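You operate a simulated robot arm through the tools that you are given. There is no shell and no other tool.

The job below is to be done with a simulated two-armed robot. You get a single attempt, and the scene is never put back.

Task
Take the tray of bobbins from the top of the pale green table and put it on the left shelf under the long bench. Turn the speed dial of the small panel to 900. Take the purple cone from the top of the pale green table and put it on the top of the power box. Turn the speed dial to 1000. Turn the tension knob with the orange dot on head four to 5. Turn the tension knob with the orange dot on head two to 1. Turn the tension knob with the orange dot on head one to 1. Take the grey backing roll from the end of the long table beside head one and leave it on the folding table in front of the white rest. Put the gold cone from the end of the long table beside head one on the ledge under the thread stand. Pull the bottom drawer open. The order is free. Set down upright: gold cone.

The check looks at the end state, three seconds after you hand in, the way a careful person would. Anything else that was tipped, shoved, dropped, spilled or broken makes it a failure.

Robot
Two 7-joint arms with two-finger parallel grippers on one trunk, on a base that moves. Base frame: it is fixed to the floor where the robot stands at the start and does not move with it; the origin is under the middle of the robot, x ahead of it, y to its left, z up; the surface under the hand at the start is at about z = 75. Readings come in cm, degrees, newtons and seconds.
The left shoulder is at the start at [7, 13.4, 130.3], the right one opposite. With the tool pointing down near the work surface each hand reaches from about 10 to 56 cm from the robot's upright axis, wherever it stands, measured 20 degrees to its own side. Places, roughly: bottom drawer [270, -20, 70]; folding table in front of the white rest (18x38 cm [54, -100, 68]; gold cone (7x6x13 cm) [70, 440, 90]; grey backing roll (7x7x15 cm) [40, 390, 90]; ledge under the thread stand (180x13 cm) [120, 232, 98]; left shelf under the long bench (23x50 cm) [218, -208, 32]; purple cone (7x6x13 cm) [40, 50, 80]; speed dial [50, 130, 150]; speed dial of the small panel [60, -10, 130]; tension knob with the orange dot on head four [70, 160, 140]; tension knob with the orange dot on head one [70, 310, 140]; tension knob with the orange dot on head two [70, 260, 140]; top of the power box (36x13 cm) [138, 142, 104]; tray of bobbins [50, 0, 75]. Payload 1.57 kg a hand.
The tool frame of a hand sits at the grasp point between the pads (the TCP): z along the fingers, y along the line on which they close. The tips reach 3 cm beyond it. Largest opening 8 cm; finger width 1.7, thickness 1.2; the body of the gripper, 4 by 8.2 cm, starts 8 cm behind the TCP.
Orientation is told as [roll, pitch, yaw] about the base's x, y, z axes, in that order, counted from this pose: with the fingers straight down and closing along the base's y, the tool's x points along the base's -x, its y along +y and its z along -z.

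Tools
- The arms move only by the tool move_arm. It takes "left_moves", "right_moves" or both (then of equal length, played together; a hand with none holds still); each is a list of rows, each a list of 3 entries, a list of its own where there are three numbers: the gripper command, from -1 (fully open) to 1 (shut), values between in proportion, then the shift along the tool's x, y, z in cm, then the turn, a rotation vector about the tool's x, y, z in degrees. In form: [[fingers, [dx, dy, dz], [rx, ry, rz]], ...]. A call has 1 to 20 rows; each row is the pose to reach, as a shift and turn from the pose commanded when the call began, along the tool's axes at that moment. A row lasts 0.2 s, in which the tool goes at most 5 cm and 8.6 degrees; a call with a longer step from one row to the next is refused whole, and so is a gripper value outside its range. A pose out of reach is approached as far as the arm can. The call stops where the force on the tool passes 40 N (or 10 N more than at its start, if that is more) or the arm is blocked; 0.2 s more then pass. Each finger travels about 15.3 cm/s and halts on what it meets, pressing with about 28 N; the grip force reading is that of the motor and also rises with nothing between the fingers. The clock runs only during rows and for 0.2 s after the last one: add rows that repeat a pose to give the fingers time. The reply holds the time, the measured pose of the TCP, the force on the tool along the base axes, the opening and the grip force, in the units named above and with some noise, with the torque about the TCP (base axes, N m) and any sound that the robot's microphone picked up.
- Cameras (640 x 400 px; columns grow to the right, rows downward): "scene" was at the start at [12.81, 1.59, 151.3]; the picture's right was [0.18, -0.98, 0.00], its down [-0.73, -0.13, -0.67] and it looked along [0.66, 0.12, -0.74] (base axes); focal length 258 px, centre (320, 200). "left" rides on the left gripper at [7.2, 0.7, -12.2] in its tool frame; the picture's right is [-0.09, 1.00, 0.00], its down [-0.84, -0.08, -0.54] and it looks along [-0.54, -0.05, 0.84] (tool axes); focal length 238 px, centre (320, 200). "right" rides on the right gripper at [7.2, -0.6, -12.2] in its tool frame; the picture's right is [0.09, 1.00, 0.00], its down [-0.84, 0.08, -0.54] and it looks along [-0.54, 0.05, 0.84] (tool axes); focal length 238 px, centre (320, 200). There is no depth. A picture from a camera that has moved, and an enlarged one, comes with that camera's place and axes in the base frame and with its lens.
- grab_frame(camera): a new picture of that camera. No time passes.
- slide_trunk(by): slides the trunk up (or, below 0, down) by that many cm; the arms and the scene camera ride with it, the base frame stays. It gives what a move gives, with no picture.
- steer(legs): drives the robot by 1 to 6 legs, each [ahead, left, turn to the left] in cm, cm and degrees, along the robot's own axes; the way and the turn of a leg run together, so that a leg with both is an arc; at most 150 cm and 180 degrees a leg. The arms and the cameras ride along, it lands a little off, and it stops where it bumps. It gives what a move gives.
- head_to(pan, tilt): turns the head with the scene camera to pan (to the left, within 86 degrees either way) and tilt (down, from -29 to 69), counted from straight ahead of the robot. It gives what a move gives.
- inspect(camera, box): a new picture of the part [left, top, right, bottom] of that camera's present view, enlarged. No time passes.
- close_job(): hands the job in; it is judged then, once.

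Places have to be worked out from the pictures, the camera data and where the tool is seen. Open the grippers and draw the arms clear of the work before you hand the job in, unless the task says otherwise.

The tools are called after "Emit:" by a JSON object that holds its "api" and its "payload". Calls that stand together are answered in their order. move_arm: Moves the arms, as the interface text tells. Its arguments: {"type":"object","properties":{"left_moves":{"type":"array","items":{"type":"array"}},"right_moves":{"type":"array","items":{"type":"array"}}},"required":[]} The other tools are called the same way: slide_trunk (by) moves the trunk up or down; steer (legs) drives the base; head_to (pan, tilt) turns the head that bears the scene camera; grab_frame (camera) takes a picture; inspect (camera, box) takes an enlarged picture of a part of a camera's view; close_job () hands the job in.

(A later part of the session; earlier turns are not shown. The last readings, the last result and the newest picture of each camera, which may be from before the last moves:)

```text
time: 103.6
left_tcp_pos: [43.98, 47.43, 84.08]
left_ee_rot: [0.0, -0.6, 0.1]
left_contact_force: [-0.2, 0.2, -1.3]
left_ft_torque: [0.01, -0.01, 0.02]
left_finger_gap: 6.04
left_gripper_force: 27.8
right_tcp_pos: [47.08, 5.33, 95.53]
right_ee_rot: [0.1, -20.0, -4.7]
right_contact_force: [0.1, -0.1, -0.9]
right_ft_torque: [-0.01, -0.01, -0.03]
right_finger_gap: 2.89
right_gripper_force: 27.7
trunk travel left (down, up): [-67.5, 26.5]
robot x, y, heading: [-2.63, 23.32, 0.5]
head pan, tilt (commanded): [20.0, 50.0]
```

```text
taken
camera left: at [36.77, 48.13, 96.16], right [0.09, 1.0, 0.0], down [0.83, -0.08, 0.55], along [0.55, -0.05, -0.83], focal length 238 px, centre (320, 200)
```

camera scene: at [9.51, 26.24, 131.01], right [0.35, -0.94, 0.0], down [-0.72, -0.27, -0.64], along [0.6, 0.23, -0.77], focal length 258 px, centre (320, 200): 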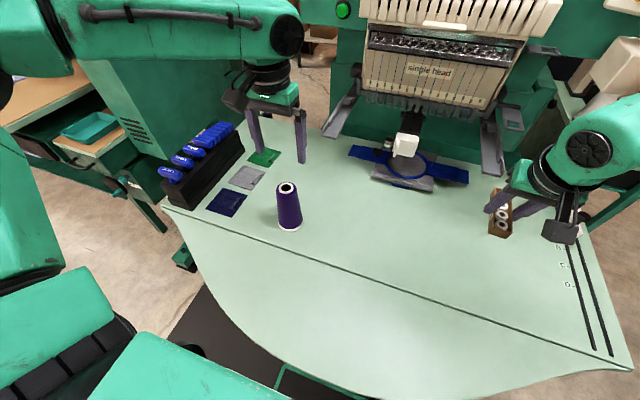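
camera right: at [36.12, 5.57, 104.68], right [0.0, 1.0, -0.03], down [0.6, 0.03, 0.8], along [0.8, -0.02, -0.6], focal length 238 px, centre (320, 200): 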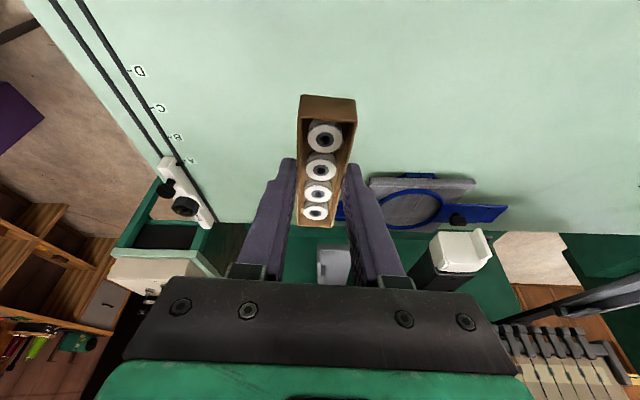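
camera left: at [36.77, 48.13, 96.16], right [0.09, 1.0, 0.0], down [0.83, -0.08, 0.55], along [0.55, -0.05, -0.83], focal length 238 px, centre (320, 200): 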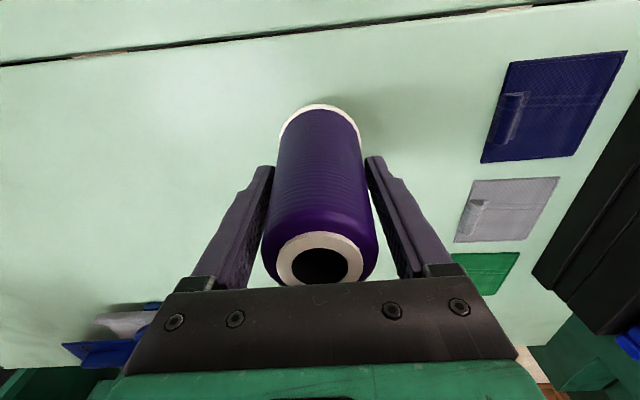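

Both objects are held. I raise and draw both hands in a little for driving.

Emit:
{"api": "move_arm", "payload": {"left_moves": [[1, [0.5, 0, -2], [0, 0, 0]], [1, [1.5, 0, -4], [0, 0, 0]], [1, [3, 0, -7], [0, 0, 0]], [1, [5, 0, -10], [0, 0, 0]], [1, [7, 0, -13], [0, 0, 0]], [1, [8, 0, -16], [0, 0, 0]], [1, [8, 0, -16], [0, 0, 0]]], "right_moves": [[1, [0.3, 0, -0.7], [0, 0, 0]], [1, [0.8, -0.1, -1.8], [0, 0, 0]], [1, [1.4, -0.2, -3], [0, 0, 0]], [1, [2, -0.3, -4.4], [0, 0, 0]], [1, [2.6, -0.4, -5.6], [0, 0, 0]], [1, [2.97, -0.41, -6.4], [0, 0, 0]], [1, [2.97, -0.41, -6.4], [0, 0, 0]]]}}

Emit:
{"api": "head_to", "payload": {"pan": -50, "tilt": 25}}

Emit:
{"api": "grab_frame", "payload": {"camera": "scene"}}

Emit:
{"api": "grab_frame", "payload": {"camera": "right"}}

```text
time: 105.2
left_tcp_pos: [35.87, 47.51, 99.68]
left_ee_rot: [0.0, -0.5, 0.0]
left_contact_force: [-0.3, 0.4, -1.7]
left_ft_torque: [-0.01, -0.01, 0.02]
left_finger_gap: 6.06
left_gripper_force: 28.0
right_tcp_pos: [42.01, 5.45, 100.51]
right_ee_rot: [0.0, -19.9, -4.6]
right_contact_force: [0.0, -0.4, -0.2]
right_ft_torque: [0.01, 0.02, 0.03]
right_finger_gap: 2.86
right_gripper_force: 27.7
trunk travel left (down, up): [-67.5, 26.5]
robot x, y, heading: [-2.83, 23.56, 0.3]
head pan, tilt (commanded): [20.0, 50.0]
```

```text
time: 106.6
left_tcp_pos: [35.77, 47.46, 99.89]
left_ee_rot: [0.1, -0.6, 0.0]
left_contact_force: [0.3, 1.2, -1.7]
left_ft_torque: [-0.02, -0.01, 0.02]
left_finger_gap: 6.06
left_gripper_force: 27.7
right_tcp_pos: [42.07, 5.47, 100.57]
right_ee_rot: [0.0, -20.1, -4.6]
right_contact_force: [-0.3, 0.8, 0.3]
right_ft_torque: [-0.03, -0.03, 0.0]
right_finger_gap: 2.87
right_gripper_force: 27.6
trunk travel left (down, up): [-67.5, 26.5]
robot x, y, heading: [-2.52, 22.96, 0.6]
head pan, tilt (commanded): [-50.0, 25.0]
```

```text
taken
camera scene: at [8.31, 16.54, 134.75], right [-0.76, -0.65, 0.0], down [-0.28, 0.32, -0.91], along [0.59, -0.69, -0.42], focal length 258 px, centre (320, 200)
```

scene: 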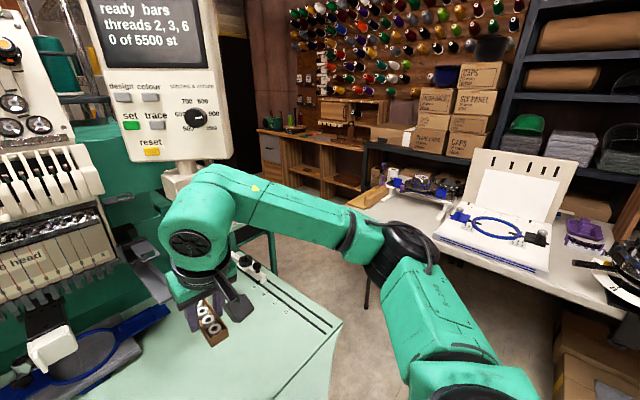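

```text
taken
camera right: at [31.14, 5.73, 109.56], right [-0.01, 1.0, -0.03], down [0.6, 0.03, 0.8], along [0.8, -0.02, -0.6], focal length 238 px, centre (320, 200)
```

right: 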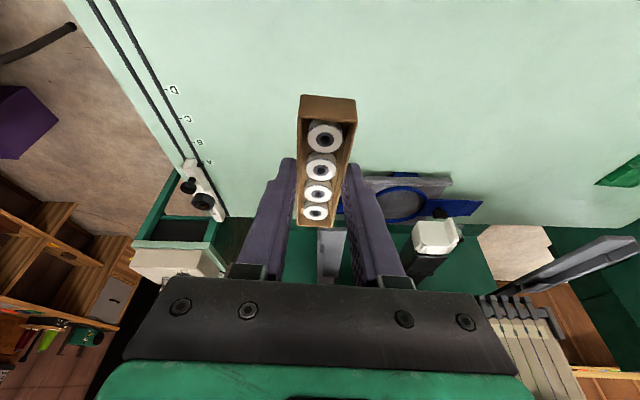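

I'll back away from the table and strafe to the right so I can inspect the passage toward the bench.

Emit:
{"api": "steer", "payload": {"legs": [[-14, 0, 0], [0, -66, 0]]}}

Emit:
{"api": "head_to", "payload": {"pan": -15, "tilt": 30}}

Emit:
{"api": "grab_frame", "payload": {"camera": "scene"}}

```text
time: 111.2
left_tcp_pos: [22.18, -18.85, 99.65]
left_ee_rot: [-0.1, -0.6, 0.4]
left_contact_force: [-0.2, -0.3, -0.9]
left_ft_torque: [0.0, 0.0, -0.06]
left_finger_gap: 6.05
left_gripper_force: 28.3
right_tcp_pos: [28.73, -60.66, 100.32]
right_ee_rot: [0.0, -20.0, -4.4]
right_contact_force: [-0.2, 0.3, 0.1]
right_ft_torque: [-0.02, 0.02, 0.02]
right_finger_gap: 2.85
right_gripper_force: 28.5
trunk travel left (down, up): [-67.5, 26.5]
robot x, y, heading: [-15.96, -43.32, 0.9]
head pan, tilt (commanded): [-50.0, 25.0]
```

```text
time: 112.2
left_tcp_pos: [22.29, -18.73, 99.64]
left_ee_rot: [0.0, -0.6, 0.3]
left_contact_force: [0.1, -0.4, -1.6]
left_ft_torque: [0.01, -0.02, -0.04]
left_finger_gap: 6.05
left_gripper_force: 28.0
right_tcp_pos: [28.73, -60.7, 100.47]
right_ee_rot: [0.0, -20.0, -4.5]
right_contact_force: [-0.6, 0.6, -0.2]
right_ft_torque: [-0.01, 0.0, 0.0]
right_finger_gap: 2.86
right_gripper_force: 27.7
trunk travel left (down, up): [-67.5, 26.5]
robot x, y, heading: [-16.01, -43.15, 0.9]
head pan, tilt (commanded): [-15.0, 30.0]
```

```text
taken
camera scene: at [-2.31, -45.09, 133.76], right [-0.24, -0.97, 0.0], down [-0.48, 0.12, -0.87], along [0.84, -0.21, -0.5], focal length 258 px, centre (320, 200)
```

scene: 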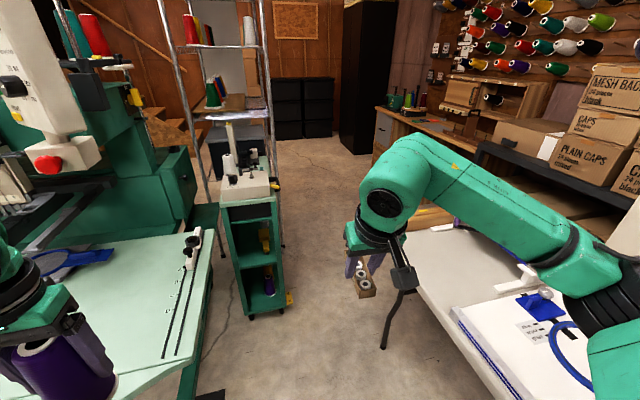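

The passage lies between the small green cart (corner ≈ [100, −48]) and the folding table's leg (≈ [67, −97]). I raise the trunk to lift arms and loads over everything, then turn to −34° and line up.

Emit:
{"api": "slide_trunk", "payload": {"by": 26}}

Emit:
{"api": "steer", "payload": {"legs": [[0, 0, -35], [0, 0, 0]]}}

Emit:
{"api": "head_to", "payload": {"pan": 0, "tilt": 40}}

Emit:
{"api": "grab_frame", "payload": {"camera": "scene"}}

```text
time: 114.9
left_tcp_pos: [22.17, -18.62, 125.72]
left_ee_rot: [-0.1, -0.6, 0.2]
left_contact_force: [0.0, 0.4, -0.1]
left_ft_torque: [0.05, 0.01, -0.01]
left_finger_gap: 6.02
left_gripper_force: 28.2
right_tcp_pos: [28.69, -60.65, 126.35]
right_ee_rot: [-0.1, -20.0, -4.4]
right_contact_force: [0.2, -0.4, -0.3]
right_ft_torque: [0.05, 0.02, 0.01]
right_finger_gap: 2.86
right_gripper_force: 27.5
trunk travel left (down, up): [-93.5, 0.5]
robot x, y, heading: [-16.09, -43.13, 0.8]
head pan, tilt (commanded): [-15.0, 30.0]
```

```text
time: 117.3
left_tcp_pos: [29.23, -45.48, 125.65]
left_ee_rot: [0.0, -0.7, -35.1]
left_contact_force: [0.0, 0.4, -1.4]
left_ft_torque: [0.03, -0.01, 0.03]
left_finger_gap: 6.07
left_gripper_force: 28.1
right_tcp_pos: [10.13, -83.53, 126.48]
right_ee_rot: [0.1, -20.0, -39.9]
right_contact_force: [1.2, -1.4, -0.3]
right_ft_torque: [0.01, 0.02, 0.02]
right_finger_gap: 2.87
right_gripper_force: 28.0
trunk travel left (down, up): [-93.5, 0.5]
robot x, y, heading: [-16.14, -43.2, -34.7]
head pan, tilt (commanded): [-15.0, 30.0]
```

```text
time: 118.1
left_tcp_pos: [29.36, -45.51, 125.73]
left_ee_rot: [-0.1, -0.6, -35.0]
left_contact_force: [-0.4, -0.2, -2.1]
left_ft_torque: [0.0, 0.02, 0.0]
left_finger_gap: 6.06
left_gripper_force: 28.0
right_tcp_pos: [10.16, -83.32, 126.35]
right_ee_rot: [0.1, -20.1, -39.8]
right_contact_force: [1.4, 0.4, -0.9]
right_ft_torque: [-0.02, 0.01, 0.0]
right_finger_gap: 2.86
right_gripper_force: 28.1
trunk travel left (down, up): [-93.5, 0.5]
robot x, y, heading: [-16.46, -42.87, -34.5]
head pan, tilt (commanded): [0.0, 40.0]
```

```text
taken
camera scene: at [-4.95, -50.65, 158.22], right [-0.57, -0.82, 0.0], down [-0.53, 0.36, -0.77], along [0.63, -0.43, -0.64], focal length 258 px, centre (320, 200)
```

scene: 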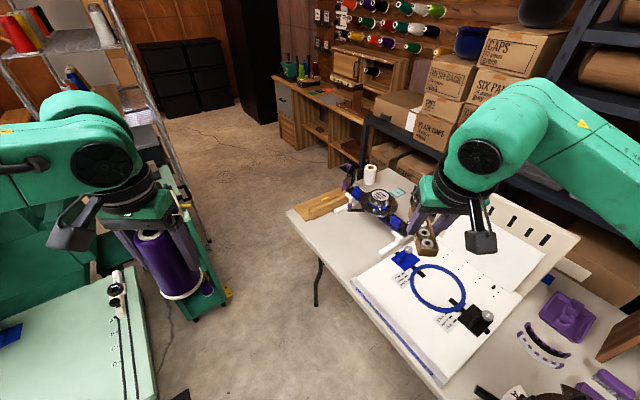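

I can see the gap clearly: cart corner ≈ [100, −51], table leg ≈ [66, −97]. I drive in two legs to (50, −51), staying clear of the small panel with my elbow.

Emit:
{"api": "steer", "payload": {"legs": [[31.3, 4.6, 0], [28, 26.4, 0]]}}

Emit:
{"api": "grab_frame", "payload": {"camera": "scene"}}

```text
time: 122.2
left_tcp_pos: [95.73, -52.42, 125.76]
left_ee_rot: [0.2, -0.7, -34.5]
left_contact_force: [0.3, -0.2, -2.2]
left_ft_torque: [-0.01, -0.04, 0.03]
left_finger_gap: 6.06
left_gripper_force: 28.0
right_tcp_pos: [77.21, -90.6, 126.56]
right_ee_rot: [0.2, -20.1, -39.2]
right_contact_force: [-0.9, 0.4, -0.4]
right_ft_torque: [0.01, -0.03, 0.01]
right_finger_gap: 2.84
right_gripper_force: 28.1
trunk travel left (down, up): [-93.5, 0.5]
robot x, y, heading: [50.73, -50.4, -33.8]
head pan, tilt (commanded): [0.0, 40.0]
```

```text
taken
camera scene: at [61.56, -58.05, 158.24], right [-0.56, -0.83, 0.0], down [-0.53, 0.36, -0.77], along [0.64, -0.43, -0.64], focal length 258 px, centre (320, 200)
```

scene: 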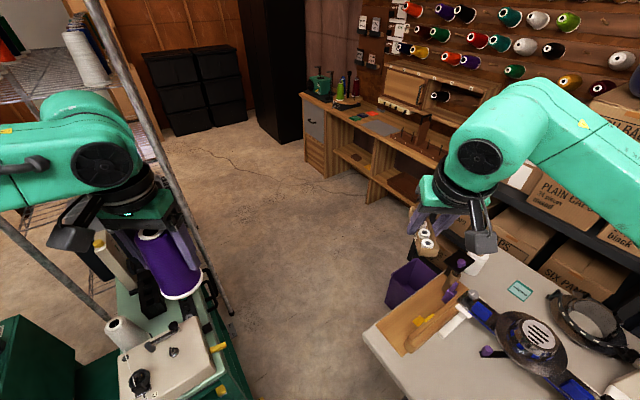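

The way ahead is open. I go forward through the gap and then ease right, away from the rack post.

Emit:
{"api": "steer", "payload": {"legs": [[56, 0, 0], [15, -5, 0], [18, -15, 0]]}}

Emit:
{"api": "grab_frame", "payload": {"camera": "scene"}}

```text
time: 127.8
left_tcp_pos: [158.63, -119.61, 125.73]
left_ee_rot: [-0.2, -0.7, -35.3]
left_contact_force: [1.0, -0.1, -1.7]
left_ft_torque: [-0.01, 0.01, 0.01]
left_finger_gap: 6.04
left_gripper_force: 28.3
right_tcp_pos: [139.56, -157.47, 126.62]
right_ee_rot: [0.0, -20.3, -39.8]
right_contact_force: [-0.7, -0.8, -0.6]
right_ft_torque: [-0.01, -0.01, -0.03]
right_finger_gap: 2.85
right_gripper_force: 27.9
trunk travel left (down, up): [-93.5, 0.5]
robot x, y, heading: [113.54, -118.11, -34.8]
head pan, tilt (commanded): [0.0, 40.0]
```

```text
taken
camera scene: at [124.37, -124.51, 158.26], right [-0.57, -0.82, 0.0], down [-0.53, 0.36, -0.77], along [0.63, -0.44, -0.64], focal length 258 px, centre (320, 200)
```

scene: 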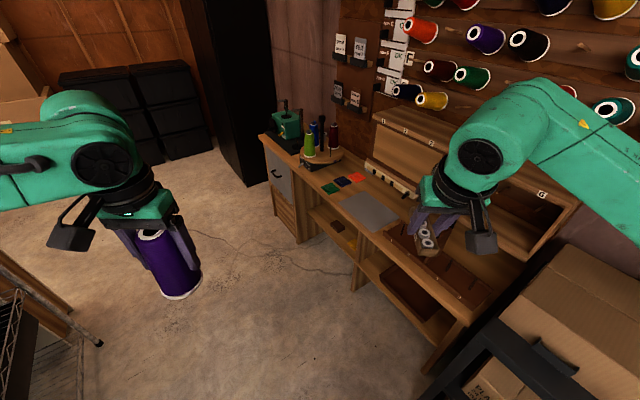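

The bench is ahead. I move along to about (190, −130), clear of the bin, then turn to face the bench.

Emit:
{"api": "steer", "payload": {"legs": [[69.7, 33.8, 0], [0, 0, -55]]}}

Emit:
{"api": "head_to", "payload": {"pan": 15, "tilt": 45}}

Emit:
{"api": "grab_frame", "payload": {"camera": "scene"}}

```text
time: 134.4
left_tcp_pos: [214.81, -167.52, 125.67]
left_ee_rot: [-0.1, -0.6, -89.3]
left_contact_force: [0.4, -0.4, -1.3]
left_ft_torque: [0.01, -0.01, 0.0]
left_finger_gap: 6.03
left_gripper_force: 27.9
right_tcp_pos: [173.03, -174.22, 126.35]
right_ee_rot: [0.0, -20.0, -93.9]
right_contact_force: [0.6, -1.0, 0.4]
right_ft_torque: [0.0, -0.02, -0.01]
right_finger_gap: 2.86
right_gripper_force: 28.0
trunk travel left (down, up): [-93.5, 0.5]
robot x, y, heading: [189.94, -129.69, -88.9]
head pan, tilt (commanded): [0.0, 40.0]
```

```text
time: 135.2
left_tcp_pos: [214.87, -167.49, 125.73]
left_ee_rot: [-0.1, -0.6, -89.4]
left_contact_force: [-0.9, 0.4, -0.4]
left_ft_torque: [0.0, -0.02, 0.03]
left_finger_gap: 6.01
left_gripper_force: 28.2
right_tcp_pos: [172.87, -174.22, 126.4]
right_ee_rot: [0.0, -20.0, -93.9]
right_contact_force: [-0.2, 0.0, 0.3]
right_ft_torque: [0.0, 0.05, -0.01]
right_finger_gap: 2.87
right_gripper_force: 28.0
trunk travel left (down, up): [-93.5, 0.5]
robot x, y, heading: [190.23, -129.18, -88.7]
head pan, tilt (commanded): [15.0, 45.0]
```

```text
taken
camera scene: at [192.58, -142.01, 157.49], right [-0.96, -0.28, 0.0], down [-0.2, 0.68, -0.71], along [0.2, -0.68, -0.71], focal length 258 px, centre (320, 200)
```

scene: 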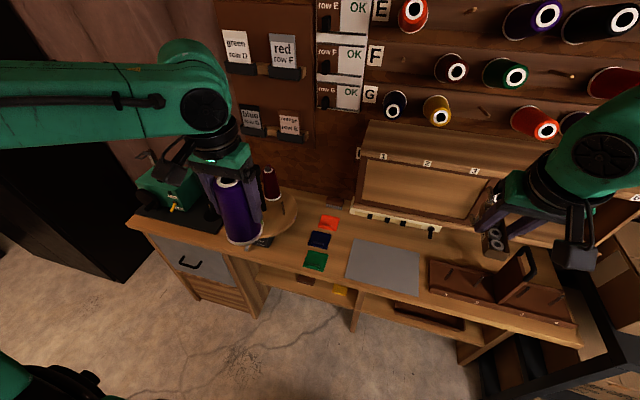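

Facing the bench (front edge y ≈ −185). I tuck the left hand with the cone back and outward so it stays clear when the trunk goes down.

Emit:
{"api": "move_arm", "payload": {"left_moves": [[1, [2, 1.4, 0], [0, 0, 0]], [1, [4, 2.8, 0], [0, 0, 0]], [1, [6, 4.2, 0], [0, 0, 0]], [1, [8, 5.6, 0], [0, 0, 0]], [1, [10, 7, 0], [0, 0, 0]], [1, [12, 8.3, 0], [0, 0, 0]], [1, [14, 9.5, 0], [0, 0, 0]], [1, [14, 9.5, 0], [0, 0, 0]]]}}

Emit:
{"api": "grab_frame", "payload": {"camera": "left"}}

```text
time: 137.0
left_tcp_pos: [225.0, -154.33, 126.19]
left_ee_rot: [-0.2, -0.7, -89.3]
left_contact_force: [0.5, 0.7, -1.3]
left_ft_torque: [0.0, 0.0, 0.02]
left_finger_gap: 6.03
left_gripper_force: 28.0
left hand out of reach, approached as far as the arm can: row 6, 7, 8
right_tcp_pos: [173.1, -174.19, 126.53]
right_ee_rot: [-0.1, -20.1, -93.9]
right_contact_force: [-0.3, -0.6, 0.3]
right_ft_torque: [-0.01, 0.0, 0.01]
right_finger_gap: 2.86
right_gripper_force: 28.1
trunk travel left (down, up): [-93.5, 0.5]
robot x, y, heading: [190.27, -129.33, -88.5]
head pan, tilt (commanded): [15.0, 45.0]
```

```text
taken
camera left: at [225.71, -147.07, 138.35], right [1.0, -0.08, 0.0], down [-0.07, -0.83, 0.55], along [-0.05, -0.55, -0.83], focal length 238 px, centre (320, 200)
```

left: 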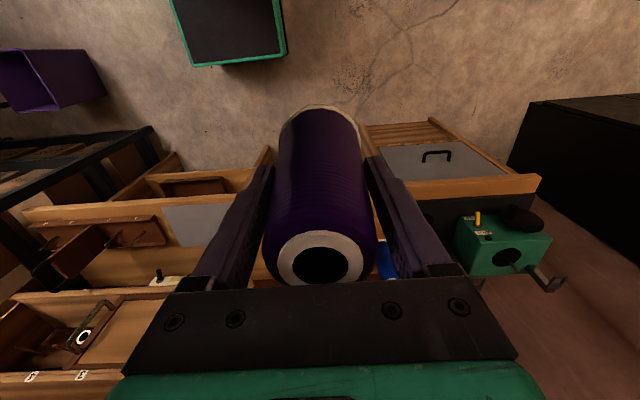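

The left hand is tucked in. I strafe to line the right hand up with the left shelf (x ≈ 226), staying back from the bench, and then look.

Emit:
{"api": "steer", "payload": {"legs": [[-5, 52, 0], [0, 0, -1.3]]}}

Emit:
{"api": "head_to", "payload": {"pan": -10, "tilt": 45}}

Emit:
{"api": "grab_frame", "payload": {"camera": "scene"}}

```text
time: 140.4
left_tcp_pos: [275.46, -149.33, 126.25]
left_ee_rot: [-0.2, -0.6, -90.9]
left_contact_force: [0.2, 0.0, -1.3]
left_ft_torque: [-0.02, -0.03, 0.02]
left_finger_gap: 6.02
left_gripper_force: 28.1
right_tcp_pos: [222.99, -167.92, 126.4]
right_ee_rot: [-0.1, -20.1, -95.6]
right_contact_force: [0.1, 0.6, -0.6]
right_ft_torque: [-0.03, 0.01, -0.06]
right_finger_gap: 2.87
right_gripper_force: 28.0
trunk travel left (down, up): [-93.5, 0.5]
robot x, y, heading: [241.22, -123.69, -90.3]
head pan, tilt (commanded): [15.0, 45.0]
```

```text
time: 141.3
left_tcp_pos: [275.18, -149.44, 126.21]
left_ee_rot: [-0.1, -0.6, -91.0]
left_contact_force: [-0.8, 0.0, -2.4]
left_ft_torque: [0.0, -0.01, -0.02]
left_finger_gap: 6.02
left_gripper_force: 28.0
right_tcp_pos: [222.68, -167.85, 126.34]
right_ee_rot: [0.0, -20.1, -95.7]
right_contact_force: [0.1, -0.8, 0.4]
right_ft_torque: [-0.01, 0.01, 0.01]
right_finger_gap: 2.87
right_gripper_force: 28.1
trunk travel left (down, up): [-93.5, 0.5]
robot x, y, heading: [241.12, -123.17, -90.4]
head pan, tilt (commanded): [-10.0, 45.0]
```

```text
taken
camera scene: at [239.85, -136.3, 157.49], right [-0.98, 0.18, 0.0], down [0.13, 0.7, -0.71], along [-0.13, -0.7, -0.71], focal length 258 px, centre (320, 200)
```

scene: 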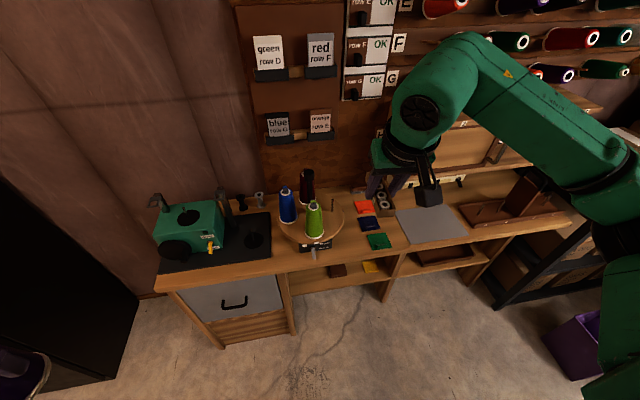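

All clear around. I lower the trunk by 60 cm to look into the shelf.

Emit:
{"api": "slide_trunk", "payload": {"by": -60}}

Emit:
{"api": "head_to", "payload": {"pan": -5, "tilt": 30}}

Emit:
{"api": "grab_frame", "payload": {"camera": "scene"}}

Emit:
{"api": "grab_frame", "payload": {"camera": "right"}}

```text
refused: -60 is not a number from -40 to 40
```

```text
time: 142.0
left_tcp_pos: [275.16, -149.54, 126.31]
left_ee_rot: [-0.2, -0.6, -91.0]
left_contact_force: [0.6, 0.3, -1.0]
left_ft_torque: [-0.02, 0.0, -0.01]
left_finger_gap: 6.0
left_gripper_force: 28.3
right_tcp_pos: [222.79, -167.97, 126.36]
right_ee_rot: [0.0, -20.1, -95.8]
right_contact_force: [0.3, 0.7, -1.0]
right_ft_torque: [0.0, -0.04, 0.0]
right_finger_gap: 2.86
right_gripper_force: 28.0
trunk travel left (down, up): [-93.5, 0.5]
robot x, y, heading: [241.39, -123.41, -90.3]
head pan, tilt (commanded): [-5.0, 30.0]
```

```text
taken
camera scene: at [240.49, -137.31, 159.75], right [-1.0, 0.09, 0.0], down [0.05, 0.5, -0.87], along [-0.08, -0.86, -0.5], focal length 258 px, centre (320, 200)
```

scene: 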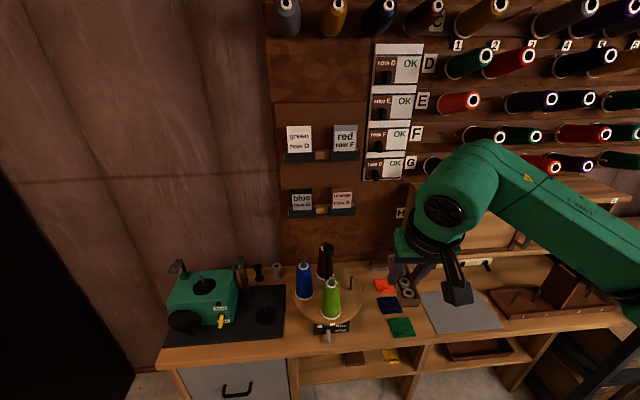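

```text
taken
camera right: at [223.25, -156.92, 135.45], right [1.0, -0.01, -0.03], down [0.02, -0.6, 0.8], along [-0.03, -0.8, -0.6], focal length 238 px, centre (320, 200)
```

right: 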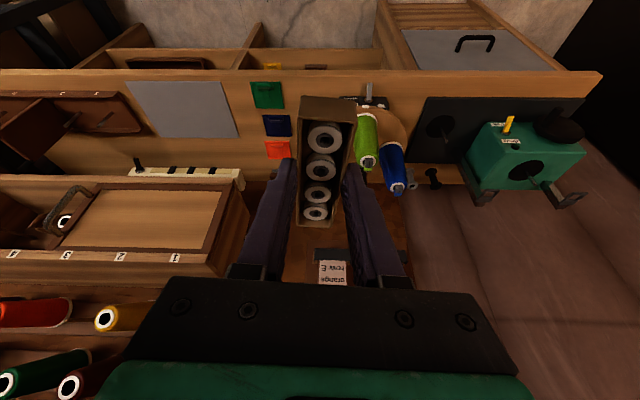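

The slide is limited to 40 cm per call; I lower in two steps.

Emit:
{"api": "slide_trunk", "payload": {"by": -40}}

Emit:
{"api": "slide_trunk", "payload": {"by": -25}}

Emit:
{"api": "head_to", "payload": {"pan": -10, "tilt": 25}}

Emit:
{"api": "grab_frame", "payload": {"camera": "scene"}}

Emit:
{"api": "grab_frame", "payload": {"camera": "right"}}

```text
time: 145.9
left_tcp_pos: [275.35, -149.5, 86.22]
left_ee_rot: [-0.2, -0.6, -90.9]
left_contact_force: [0.7, 0.2, -2.1]
left_ft_torque: [-0.01, 0.0, 0.0]
left_finger_gap: 6.01
left_gripper_force: 28.0
right_tcp_pos: [222.87, -167.92, 86.47]
right_ee_rot: [-0.1, -20.1, -95.7]
right_contact_force: [0.4, 0.4, -0.3]
right_ft_torque: [0.01, -0.01, -0.01]
right_finger_gap: 2.84
right_gripper_force: 27.8
trunk travel left (down, up): [-53.5, 40.5]
robot x, y, heading: [241.44, -123.6, -90.4]
head pan, tilt (commanded): [-5.0, 30.0]
```

```text
time: 148.4
left_tcp_pos: [275.22, -149.52, 61.3]
left_ee_rot: [-0.1, -0.6, -91.0]
left_contact_force: [-0.5, 0.7, -1.4]
left_ft_torque: [0.04, -0.02, 0.0]
left_finger_gap: 5.99
left_gripper_force: 27.8
right_tcp_pos: [222.75, -167.85, 61.4]
right_ee_rot: [-0.1, -20.1, -95.8]
right_contact_force: [-0.5, 0.2, 0.1]
right_ft_torque: [0.01, -0.03, 0.0]
right_finger_gap: 2.87
right_gripper_force: 27.8
trunk travel left (down, up): [-28.5, 65.5]
robot x, y, heading: [241.85, -123.11, -90.4]
head pan, tilt (commanded): [-5.0, 30.0]
```

```text
time: 149.1
left_tcp_pos: [275.1, -149.49, 61.25]
left_ee_rot: [-0.1, -0.5, -91.0]
left_contact_force: [0.2, 0.0, -0.7]
left_ft_torque: [0.03, -0.04, 0.01]
left_finger_gap: 5.99
left_gripper_force: 27.9
right_tcp_pos: [222.72, -167.89, 61.46]
right_ee_rot: [-0.1, -20.1, -95.7]
right_contact_force: [-0.3, -0.1, 0.2]
right_ft_torque: [0.0, 0.01, 0.01]
right_finger_gap: 2.86
right_gripper_force: 28.4
trunk travel left (down, up): [-28.5, 65.5]
robot x, y, heading: [240.84, -123.75, -90.3]
head pan, tilt (commanded): [-10.0, 25.0]
```

```text
taken
camera scene: at [239.69, -137.35, 95.55], right [-0.98, 0.18, 0.0], down [0.08, 0.42, -0.91], along [-0.16, -0.89, -0.42], focal length 258 px, centre (320, 200)
```

scene: 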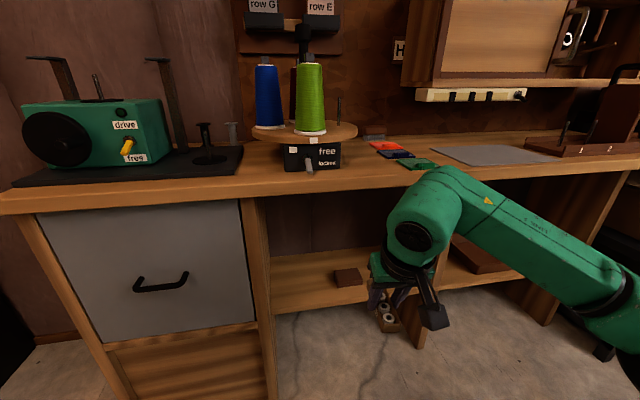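

```text
taken
camera right: at [223.25, -156.9, 70.46], right [1.0, -0.01, -0.03], down [0.02, -0.6, 0.8], along [-0.03, -0.8, -0.6], focal length 238 px, centre (320, 200)
```

right: 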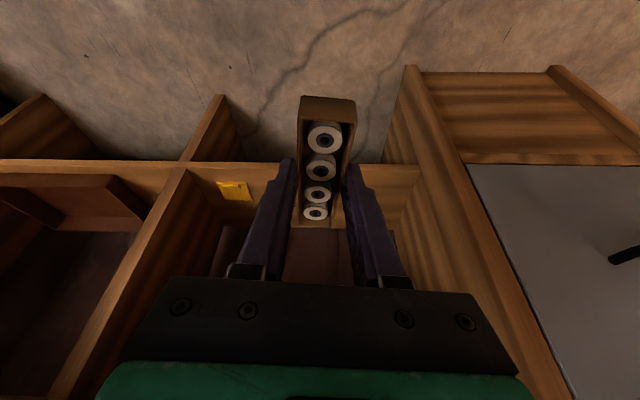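

I can see the shelf: front edge ≈ y −195, z 32, with a small brown block and something yellow on it. I zoom in to find the free space.

Emit:
{"api": "inspect", "payload": {"camera": "scene", "box": [240, 180, 460, 340]}}

Emit:
{"api": "inspect", "payload": {"camera": "right", "box": [150, 90, 450, 290]}}

```text
2.50 times, centred on (350, 260) of scene
camera zoom: at [239.69, -137.35, 95.55], right [-0.98, 0.18, 0.0], down [0.08, 0.42, -0.91], along [-0.16, -0.89, -0.42], focal length 645 px, centre (245, 50)
```

zoom: 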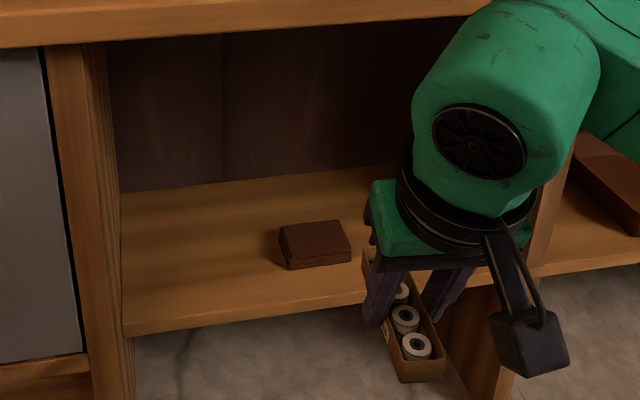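

```text
2.00 times, centred on (300, 190) of right
camera zoom: at [223.25, -156.9, 70.46], right [1.0, -0.01, -0.03], down [0.02, -0.6, 0.8], along [-0.03, -0.8, -0.6], focal length 477 px, centre (360, 220)
```

zoom: 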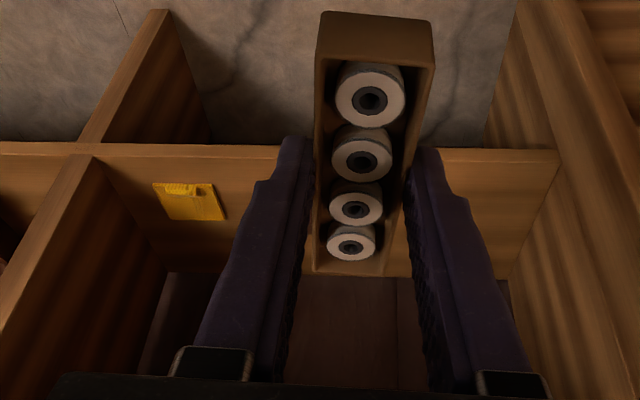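

The brown block occupies x 214–223 on the shelf; there's free space from x 223 to 244. I'll put the tray at x≈233. First strafe left 11 cm and lower the trunk so the hand is at z≈40.

Emit:
{"api": "steer", "payload": {"legs": [[0, 11, 0]]}}

Emit:
{"api": "slide_trunk", "payload": {"by": -20.5}}

Emit:
{"api": "grab_frame", "payload": {"camera": "scene"}}

Emit:
{"api": "grab_frame", "payload": {"camera": "right"}}

```text
time: 150.3
left_tcp_pos: [286.19, -149.48, 61.28]
left_ee_rot: [-0.1, -0.5, -91.0]
left_contact_force: [0.7, -0.2, -1.8]
left_ft_torque: [-0.01, 0.01, 0.01]
left_finger_gap: 6.0
left_gripper_force: 27.6
right_tcp_pos: [233.82, -167.97, 61.42]
right_ee_rot: [-0.2, -20.1, -95.6]
right_contact_force: [1.0, 0.3, 0.0]
right_ft_torque: [0.05, 0.0, -0.02]
right_finger_gap: 2.86
right_gripper_force: 28.0
trunk travel left (down, up): [-28.5, 65.5]
robot x, y, heading: [252.17, -123.24, -90.5]
head pan, tilt (commanded): [-10.0, 25.0]
```

```text
time: 152.5
left_tcp_pos: [286.11, -149.59, 40.68]
left_ee_rot: [0.0, -0.6, -90.9]
left_contact_force: [-0.3, -0.5, -2.0]
left_ft_torque: [0.01, 0.02, 0.0]
left_finger_gap: 5.99
left_gripper_force: 27.5
right_tcp_pos: [233.69, -167.91, 40.88]
right_ee_rot: [0.0, -20.1, -95.5]
right_contact_force: [-0.2, 0.2, -0.9]
right_ft_torque: [0.01, 0.02, 0.02]
right_finger_gap: 2.85
right_gripper_force: 27.9
trunk travel left (down, up): [-8.0, 86.0]
robot x, y, heading: [251.84, -123.33, -90.4]
head pan, tilt (commanded): [-10.0, 25.0]
```

```text
taken
camera scene: at [250.56, -137.41, 75.06], right [-0.98, 0.18, 0.0], down [0.08, 0.42, -0.91], along [-0.16, -0.89, -0.42], focal length 258 px, centre (320, 200)
```

scene: 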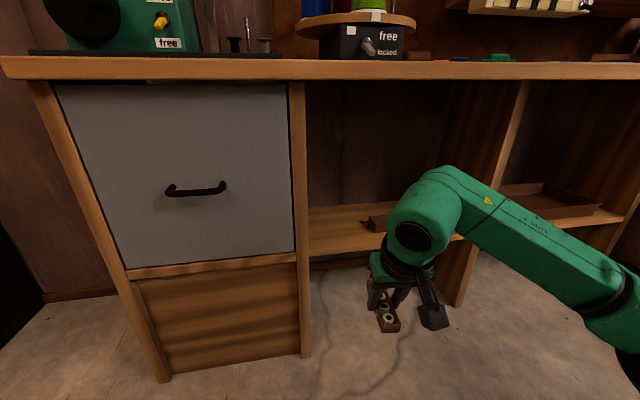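

```text
taken
camera right: at [234.16, -157.0, 49.96], right [1.0, -0.01, -0.03], down [0.02, -0.6, 0.8], along [-0.03, -0.8, -0.6], focal length 238 px, centre (320, 200)
```

right: 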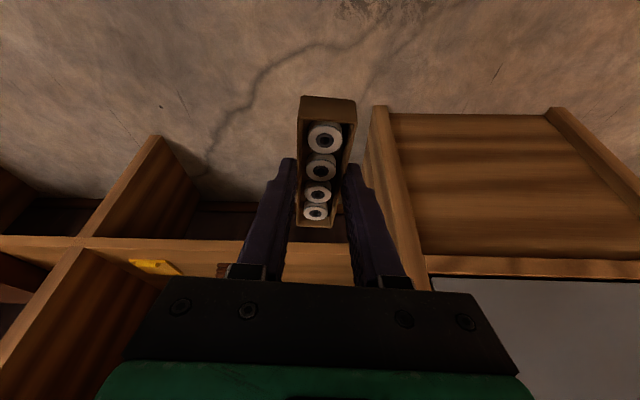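

Lined up: the tray is at x 233.7, between the block and the left wall. I drive forward 24 cm so that the tray goes above the shelf edge.

Emit:
{"api": "steer", "payload": {"legs": [[24, 0, 0.4]]}}

Emit:
{"api": "head_to", "payload": {"pan": -15, "tilt": 25}}

Emit:
{"api": "grab_frame", "payload": {"camera": "scene"}}

Emit:
{"api": "grab_frame", "payload": {"camera": "right"}}

Emit:
{"api": "grab_frame", "payload": {"camera": "left"}}

```text
time: 154.3
left_tcp_pos: [286.16, -173.2, 40.87]
left_ee_rot: [-0.1, -0.5, -90.7]
left_contact_force: [-0.7, -0.2, -1.5]
left_ft_torque: [0.03, -0.01, 0.01]
left_finger_gap: 5.99
left_gripper_force: 28.0
right_tcp_pos: [234.04, -191.93, 40.94]
right_ee_rot: [0.0, -20.1, -95.1]
right_contact_force: [1.2, 0.4, -0.6]
right_ft_torque: [0.05, 0.0, -0.01]
right_finger_gap: 2.87
right_gripper_force: 27.6
trunk travel left (down, up): [-8.0, 86.0]
robot x, y, heading: [252.07, -147.08, -90.3]
head pan, tilt (commanded): [-10.0, 25.0]
```

```text
time: 154.9
left_tcp_pos: [286.18, -173.11, 40.78]
left_ee_rot: [-0.1, -0.5, -90.6]
left_contact_force: [0.0, 0.6, -0.9]
left_ft_torque: [0.0, 0.03, 0.04]
left_finger_gap: 5.99
left_gripper_force: 28.2
right_tcp_pos: [233.96, -191.89, 40.85]
right_ee_rot: [0.0, -20.2, -95.2]
right_contact_force: [0.2, -0.3, 0.2]
right_ft_torque: [0.0, -0.01, -0.04]
right_finger_gap: 2.85
right_gripper_force: 27.7
trunk travel left (down, up): [-8.0, 86.0]
robot x, y, heading: [252.23, -147.41, -90.0]
head pan, tilt (commanded): [-15.0, 25.0]
```

```text
taken
camera scene: at [249.81, -161.09, 75.05], right [-0.97, 0.26, 0.0], down [0.11, 0.41, -0.91], along [-0.23, -0.88, -0.42], focal length 258 px, centre (320, 200)
```

scene: 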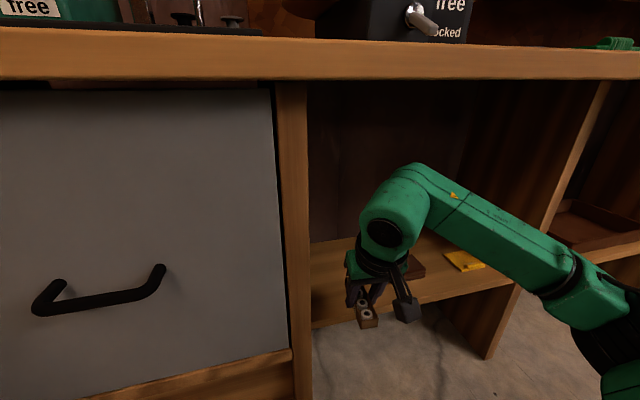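

```text
taken
camera right: at [234.31, -180.95, 49.96], right [1.0, 0.0, -0.03], down [0.02, -0.6, 0.8], along [-0.02, -0.8, -0.6], focal length 238 px, centre (320, 200)
```

right: 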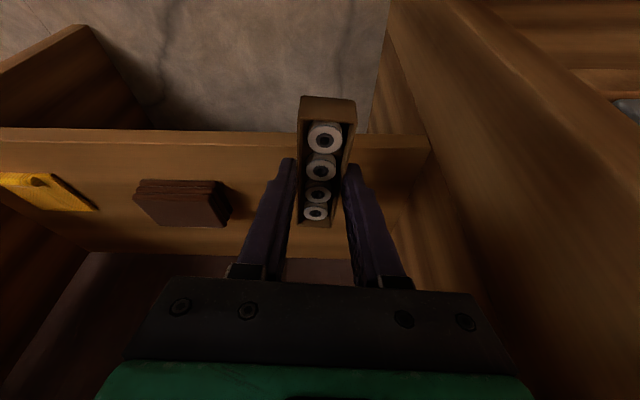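

```text
taken
camera left: at [287.09, -165.88, 52.9], right [0.99, -0.1, 0.0], down [-0.08, -0.83, 0.55], along [-0.06, -0.55, -0.84], focal length 238 px, centre (320, 200)
```

left: 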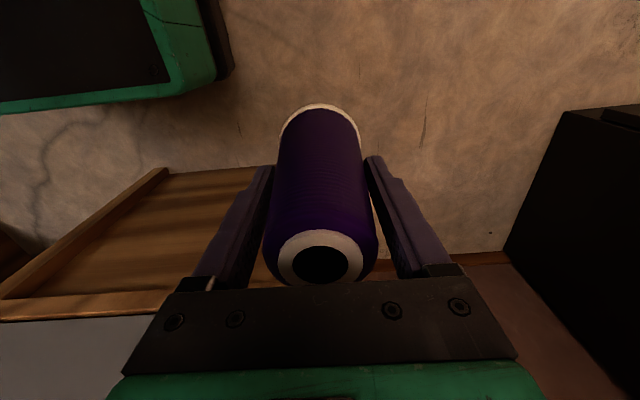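

Good clearance all round. I now extend the right hand 13 cm straight in over the shelf.

Emit:
{"api": "move_arm", "payload": {"right_moves": [[1, [-1.5, 0.15, 0.55], [0, 0, 0]], [1, [-3.5, 0.34, 1.27], [0, 0, 0]], [1, [-5.8, 0.56, 2.1], [0, 0, 0]], [1, [-8.1, 0.78, 2.95], [0, 0, 0]], [1, [-10.4, 1.0, 3.78], [0, 0, 0]], [1, [-12.17, 1.18, 4.43], [0, 0, 0]], [1, [-12.17, 1.18, 4.43], [0, 0, 0]]]}}

Emit:
{"api": "grab_frame", "payload": {"camera": "scene"}}

Emit:
{"api": "grab_frame", "payload": {"camera": "right"}}

```text
time: 156.5
left_tcp_pos: [286.18, -172.92, 40.76]
left_ee_rot: [-0.1, -0.6, -90.6]
left_contact_force: [0.0, -0.1, -0.6]
left_ft_torque: [0.02, 0.02, 0.0]
left_finger_gap: 5.99
left_gripper_force: 28.0
right_tcp_pos: [233.94, -205.07, 40.88]
right_ee_rot: [0.0, -20.0, -95.2]
right_contact_force: [0.6, -0.1, -0.3]
right_ft_torque: [0.02, 0.03, 0.0]
right_finger_gap: 2.87
right_gripper_force: 28.1
trunk travel left (down, up): [-8.0, 86.0]
robot x, y, heading: [252.09, -147.09, -90.0]
head pan, tilt (commanded): [-15.0, 25.0]
```

```text
taken
camera scene: at [249.81, -161.09, 75.05], right [-0.97, 0.26, 0.0], down [0.11, 0.41, -0.91], along [-0.23, -0.88, -0.42], focal length 258 px, centre (320, 200)
```

scene: 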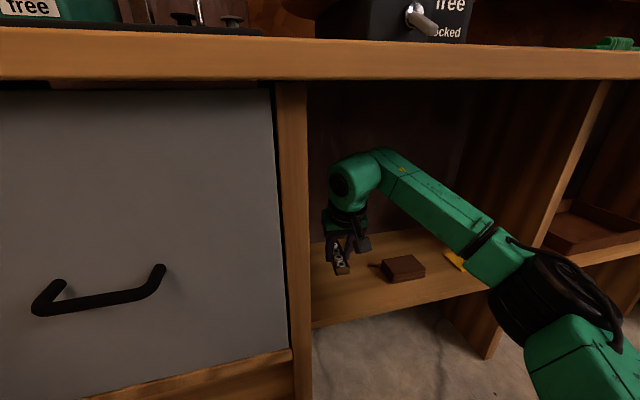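

```text
taken
camera right: at [234.28, -194.14, 50.01], right [1.0, 0.0, -0.03], down [0.02, -0.6, 0.8], along [-0.02, -0.8, -0.6], focal length 238 px, centre (320, 200)
```

right: 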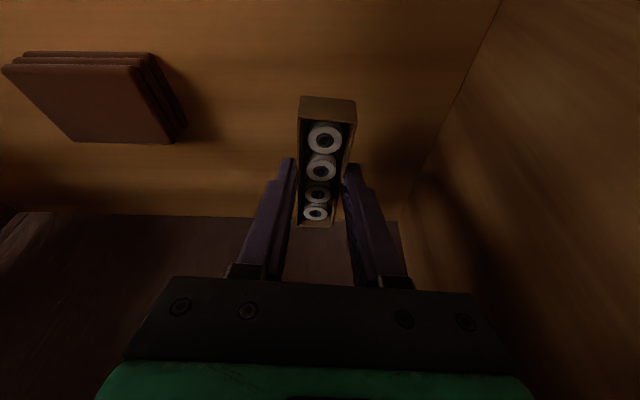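

Hand is inside, 5.5 cm above the shelf. I lower 4.5 cm, then finish gently with force checks.

Emit:
{"api": "move_arm", "payload": {"right_moves": [[1, [0.34, 0, 0.94], [0, 0, 0]], [1, [0.68, 0, 1.88], [0, 0, 0]], [1, [1.03, 0, 2.82], [0, 0, 0]], [1, [1.37, 0, 3.76], [0, 0, 0]], [1, [1.57, 0, 4.32], [0, 0, 0]], [1, [1.57, 0, 4.32], [0, 0, 0]]]}}

Emit:
{"api": "inspect", "payload": {"camera": "scene", "box": [300, 220, 460, 320]}}

```text
time: 157.9
left_tcp_pos: [286.3, -173.07, 40.78]
left_ee_rot: [-0.1, -0.5, -90.5]
left_contact_force: [0.2, 1.1, -0.7]
left_ft_torque: [0.0, -0.01, -0.02]
left_finger_gap: 6.02
left_gripper_force: 28.2
right_tcp_pos: [233.79, -204.85, 36.32]
right_ee_rot: [0.0, -20.1, -95.2]
right_contact_force: [0.4, -0.5, 0.3]
right_ft_torque: [0.02, 0.03, -0.01]
right_finger_gap: 2.85
right_gripper_force: 28.2
trunk travel left (down, up): [-8.0, 86.0]
robot x, y, heading: [252.05, -147.16, -89.8]
head pan, tilt (commanded): [-15.0, 25.0]
```

```text
4.00 times, centred on (380, 270) of scene
camera zoom: at [249.81, -161.09, 75.05], right [-0.97, 0.26, 0.0], down [0.11, 0.41, -0.91], along [-0.23, -0.88, -0.42], focal length 1032 px, centre (80, -80)
```

zoom: 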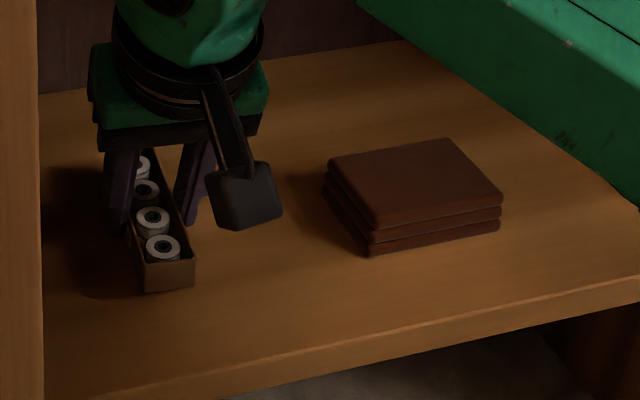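

The tray is about a centimetre above the shelf. I lower 0.7 cm and check force.

Emit:
{"api": "move_arm", "payload": {"right_moves": [[1, [0.08, 0, 0.22], [0, 0, 0]], [1, [0.16, 0, 0.44], [0, 0, 0]], [1, [0.24, 0, 0.66], [0, 0, 0]], [1, [0.24, 0, 0.66], [0, 0, 0]]]}}

```text
time: 158.9
left_tcp_pos: [286.12, -173.0, 40.76]
left_ee_rot: [0.0, -0.4, -90.6]
left_contact_force: [0.4, 0.0, -2.2]
left_ft_torque: [0.0, -0.01, -0.03]
left_finger_gap: 5.96
left_gripper_force: 27.7
right_tcp_pos: [233.9, -204.91, 35.68]
right_ee_rot: [0.1, -20.1, -95.2]
right_contact_force: [0.1, 0.4, -0.2]
right_ft_torque: [0.03, 0.0, -0.02]
right_finger_gap: 2.88
right_gripper_force: 27.4
trunk travel left (down, up): [-8.0, 86.0]
robot x, y, heading: [252.21, -147.26, -90.1]
head pan, tilt (commanded): [-15.0, 25.0]
```

No contact yet; another few millimetres.

Emit:
{"api": "move_arm", "payload": {"right_moves": [[1, [0.05, 0, 0.14], [0, 0, 0]], [1, [0.1, 0, 0.28], [0, 0, 0]], [1, [0.1, 0, 0.28], [0, 0, 0]]]}}

Emit:
{"api": "inspect", "payload": {"camera": "scene", "box": [300, 240, 400, 310]}}

```text
time: 159.7
left_tcp_pos: [286.27, -173.15, 40.75]
left_ee_rot: [-0.1, -0.5, -90.6]
left_contact_force: [-0.2, 0.4, -1.6]
left_ft_torque: [0.01, 0.0, 0.0]
left_finger_gap: 5.99
left_gripper_force: 28.2
right_tcp_pos: [233.81, -204.89, 35.37]
right_ee_rot: [0.0, -20.2, -95.2]
right_contact_force: [-1.0, -0.2, 0.6]
right_ft_torque: [0.03, 0.0, -0.01]
right_finger_gap: 2.86
right_gripper_force: 27.9
trunk travel left (down, up): [-8.0, 86.0]
robot x, y, heading: [251.95, -147.5, -90.1]
head pan, tilt (commanded): [-15.0, 25.0]
```

```text
5.71 times, centred on (350, 275) of scene
camera zoom: at [249.81, -161.09, 75.05], right [-0.97, 0.26, 0.0], down [0.11, 0.41, -0.91], along [-0.23, -0.88, -0.42], focal length 1474 px, centre (149, -229)
```

zoom: 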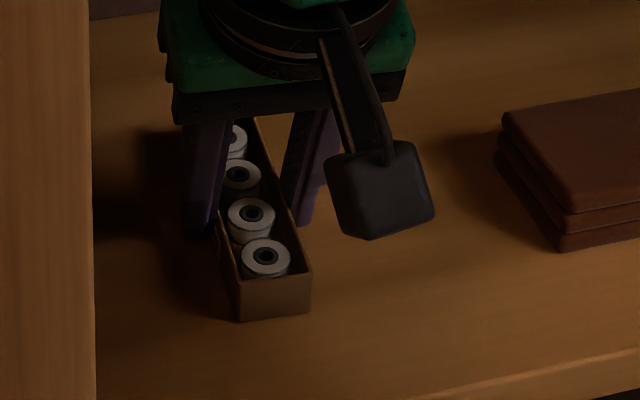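

Nearly touching. Another 3 mm down.

Emit:
{"api": "move_arm", "payload": {"right_moves": [[1, [0.05, 0, 0.14], [0, 0, 0]], [1, [0.1, 0, 0.28], [0, 0, 0]], [1, [0.1, 0, 0.28], [0, 0, 0]]]}}

```text
time: 160.5
left_tcp_pos: [286.29, -173.15, 40.83]
left_ee_rot: [-0.2, -0.7, -90.6]
left_contact_force: [-0.9, 0.6, -1.2]
left_ft_torque: [0.03, -0.01, 0.0]
left_finger_gap: 6.0
left_gripper_force: 28.1
right_tcp_pos: [233.95, -204.96, 35.35]
right_ee_rot: [0.0, -20.3, -95.3]
right_contact_force: [-4.0, -0.4, 13.7]
right_ft_torque: [0.25, 0.14, 0.02]
right_finger_gap: 2.88
right_gripper_force: 28.3
trunk travel left (down, up): [-8.0, 86.0]
robot x, y, heading: [252.1, -147.39, -89.7]
head pan, tilt (commanded): [-15.0, 25.0]
```

In contact (13.7 N). I relieve 1.5 mm and open the fingers gently.

Emit:
{"api": "move_arm", "payload": {"right_moves": [[1, [-0.06, 0, -0.16], [0, 0, 0]], [0.6, [-0.06, 0, -0.16], [0, 0, 0]], [0.3, [-0.06, 0, -0.16], [0, 0, 0]], [0.1, [-0.06, 0, -0.16], [0, 0, 0]], [-0.2, [-0.06, 0, -0.16], [0, 0, 0]], [-0.2, [-0.06, 0, -0.16], [0, 0, 0]]]}}

Emit:
{"api": "inspect", "payload": {"camera": "scene", "box": [300, 240, 400, 310]}}

Emit:
{"api": "grab_frame", "payload": {"camera": "right"}}

```text
time: 161.9
left_tcp_pos: [286.19, -173.1, 40.79]
left_ee_rot: [-0.1, -0.7, -90.6]
left_contact_force: [0.0, -0.2, -2.1]
left_ft_torque: [0.02, -0.01, 0.01]
left_finger_gap: 6.0
left_gripper_force: 28.0
right_tcp_pos: [233.86, -204.83, 35.25]
right_ee_rot: [-0.1, -20.2, -95.2]
right_contact_force: [-7.8, 3.9, 8.9]
right_ft_torque: [0.05, 0.02, 0.04]
right_finger_gap: 4.11
right_gripper_force: 0.1
trunk travel left (down, up): [-8.0, 86.0]
robot x, y, heading: [252.11, -147.26, -89.9]
head pan, tilt (commanded): [-15.0, 25.0]
```

```text
5.71 times, centred on (350, 275) of scene
camera zoom: at [249.8, -160.97, 75.08], right [-0.97, 0.26, 0.0], down [0.11, 0.41, -0.91], along [-0.23, -0.88, -0.42], focal length 1474 px, centre (149, -229)
```

zoom: 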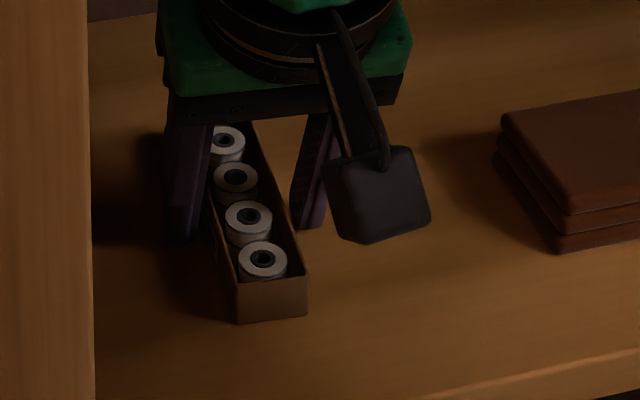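

```text
taken
camera right: at [234.34, -193.92, 44.33], right [1.0, 0.0, -0.03], down [0.02, -0.6, 0.8], along [-0.02, -0.8, -0.6], focal length 238 px, centre (320, 200)
```

right: 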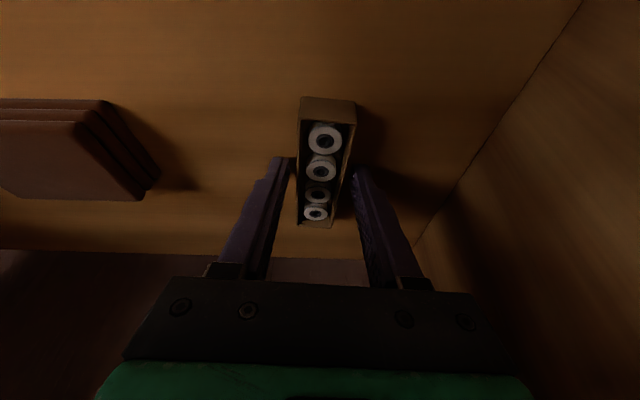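

The tray rests on the shelf and is released. I lift straight up 6 cm.

Emit:
{"api": "move_arm", "payload": {"right_moves": [[-0.2, [-0.17, 0, -0.47], [0, 0, 0]], [-0.2, [-0.5, 0, -1.4], [0, 0, 0]], [-0.2, [-1.03, 0, -2.82], [0, 0, 0]], [-0.2, [-1.7, 0, -4.7], [0, 0, 0]], [-0.2, [-2.05, 0, -5.64], [0, 0, 0]], [-0.2, [-2.05, 0, -5.64], [0, 0, 0]]]}}

Emit:
{"api": "inspect", "payload": {"camera": "scene", "box": [300, 220, 460, 320]}}

Emit:
{"api": "grab_frame", "payload": {"camera": "right"}}

```text
time: 163.3
left_tcp_pos: [286.25, -173.1, 40.75]
left_ee_rot: [-0.1, -0.5, -90.5]
left_contact_force: [-0.3, -0.3, -1.3]
left_ft_torque: [0.04, 0.0, -0.02]
left_finger_gap: 5.96
left_gripper_force: 27.3
right_tcp_pos: [234.01, -204.88, 41.23]
right_ee_rot: [0.1, -20.2, -95.2]
right_contact_force: [-0.2, 0.4, -0.3]
right_ft_torque: [-0.01, -0.01, 0.0]
right_finger_gap: 4.79
right_gripper_force: 0.0
trunk travel left (down, up): [-8.0, 86.0]
robot x, y, heading: [252.36, -147.52, -90.0]
head pan, tilt (commanded): [-15.0, 25.0]
```

```text
4.00 times, centred on (380, 270) of scene
camera zoom: at [249.81, -161.09, 75.05], right [-0.97, 0.26, 0.0], down [0.11, 0.41, -0.91], along [-0.23, -0.88, -0.42], focal length 1032 px, centre (80, -80)
```

zoom: 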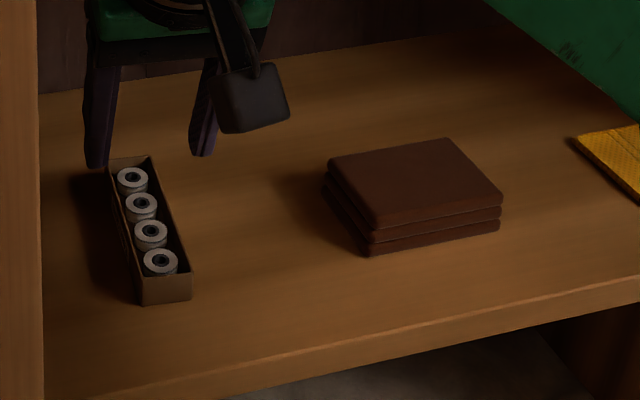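

```text
taken
camera right: at [234.38, -193.95, 50.28], right [1.0, 0.0, -0.03], down [0.02, -0.6, 0.8], along [-0.02, -0.8, -0.6], focal length 238 px, centre (320, 200)
```

right: 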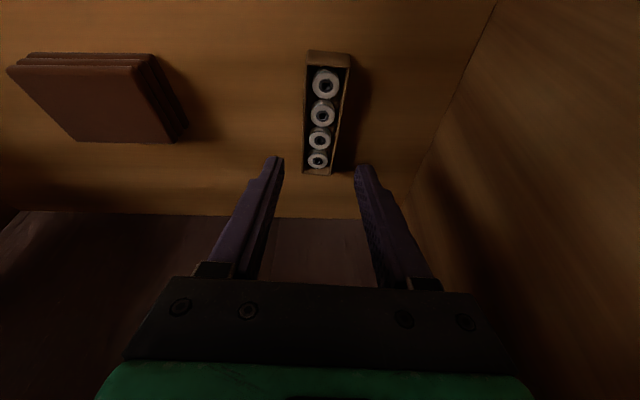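

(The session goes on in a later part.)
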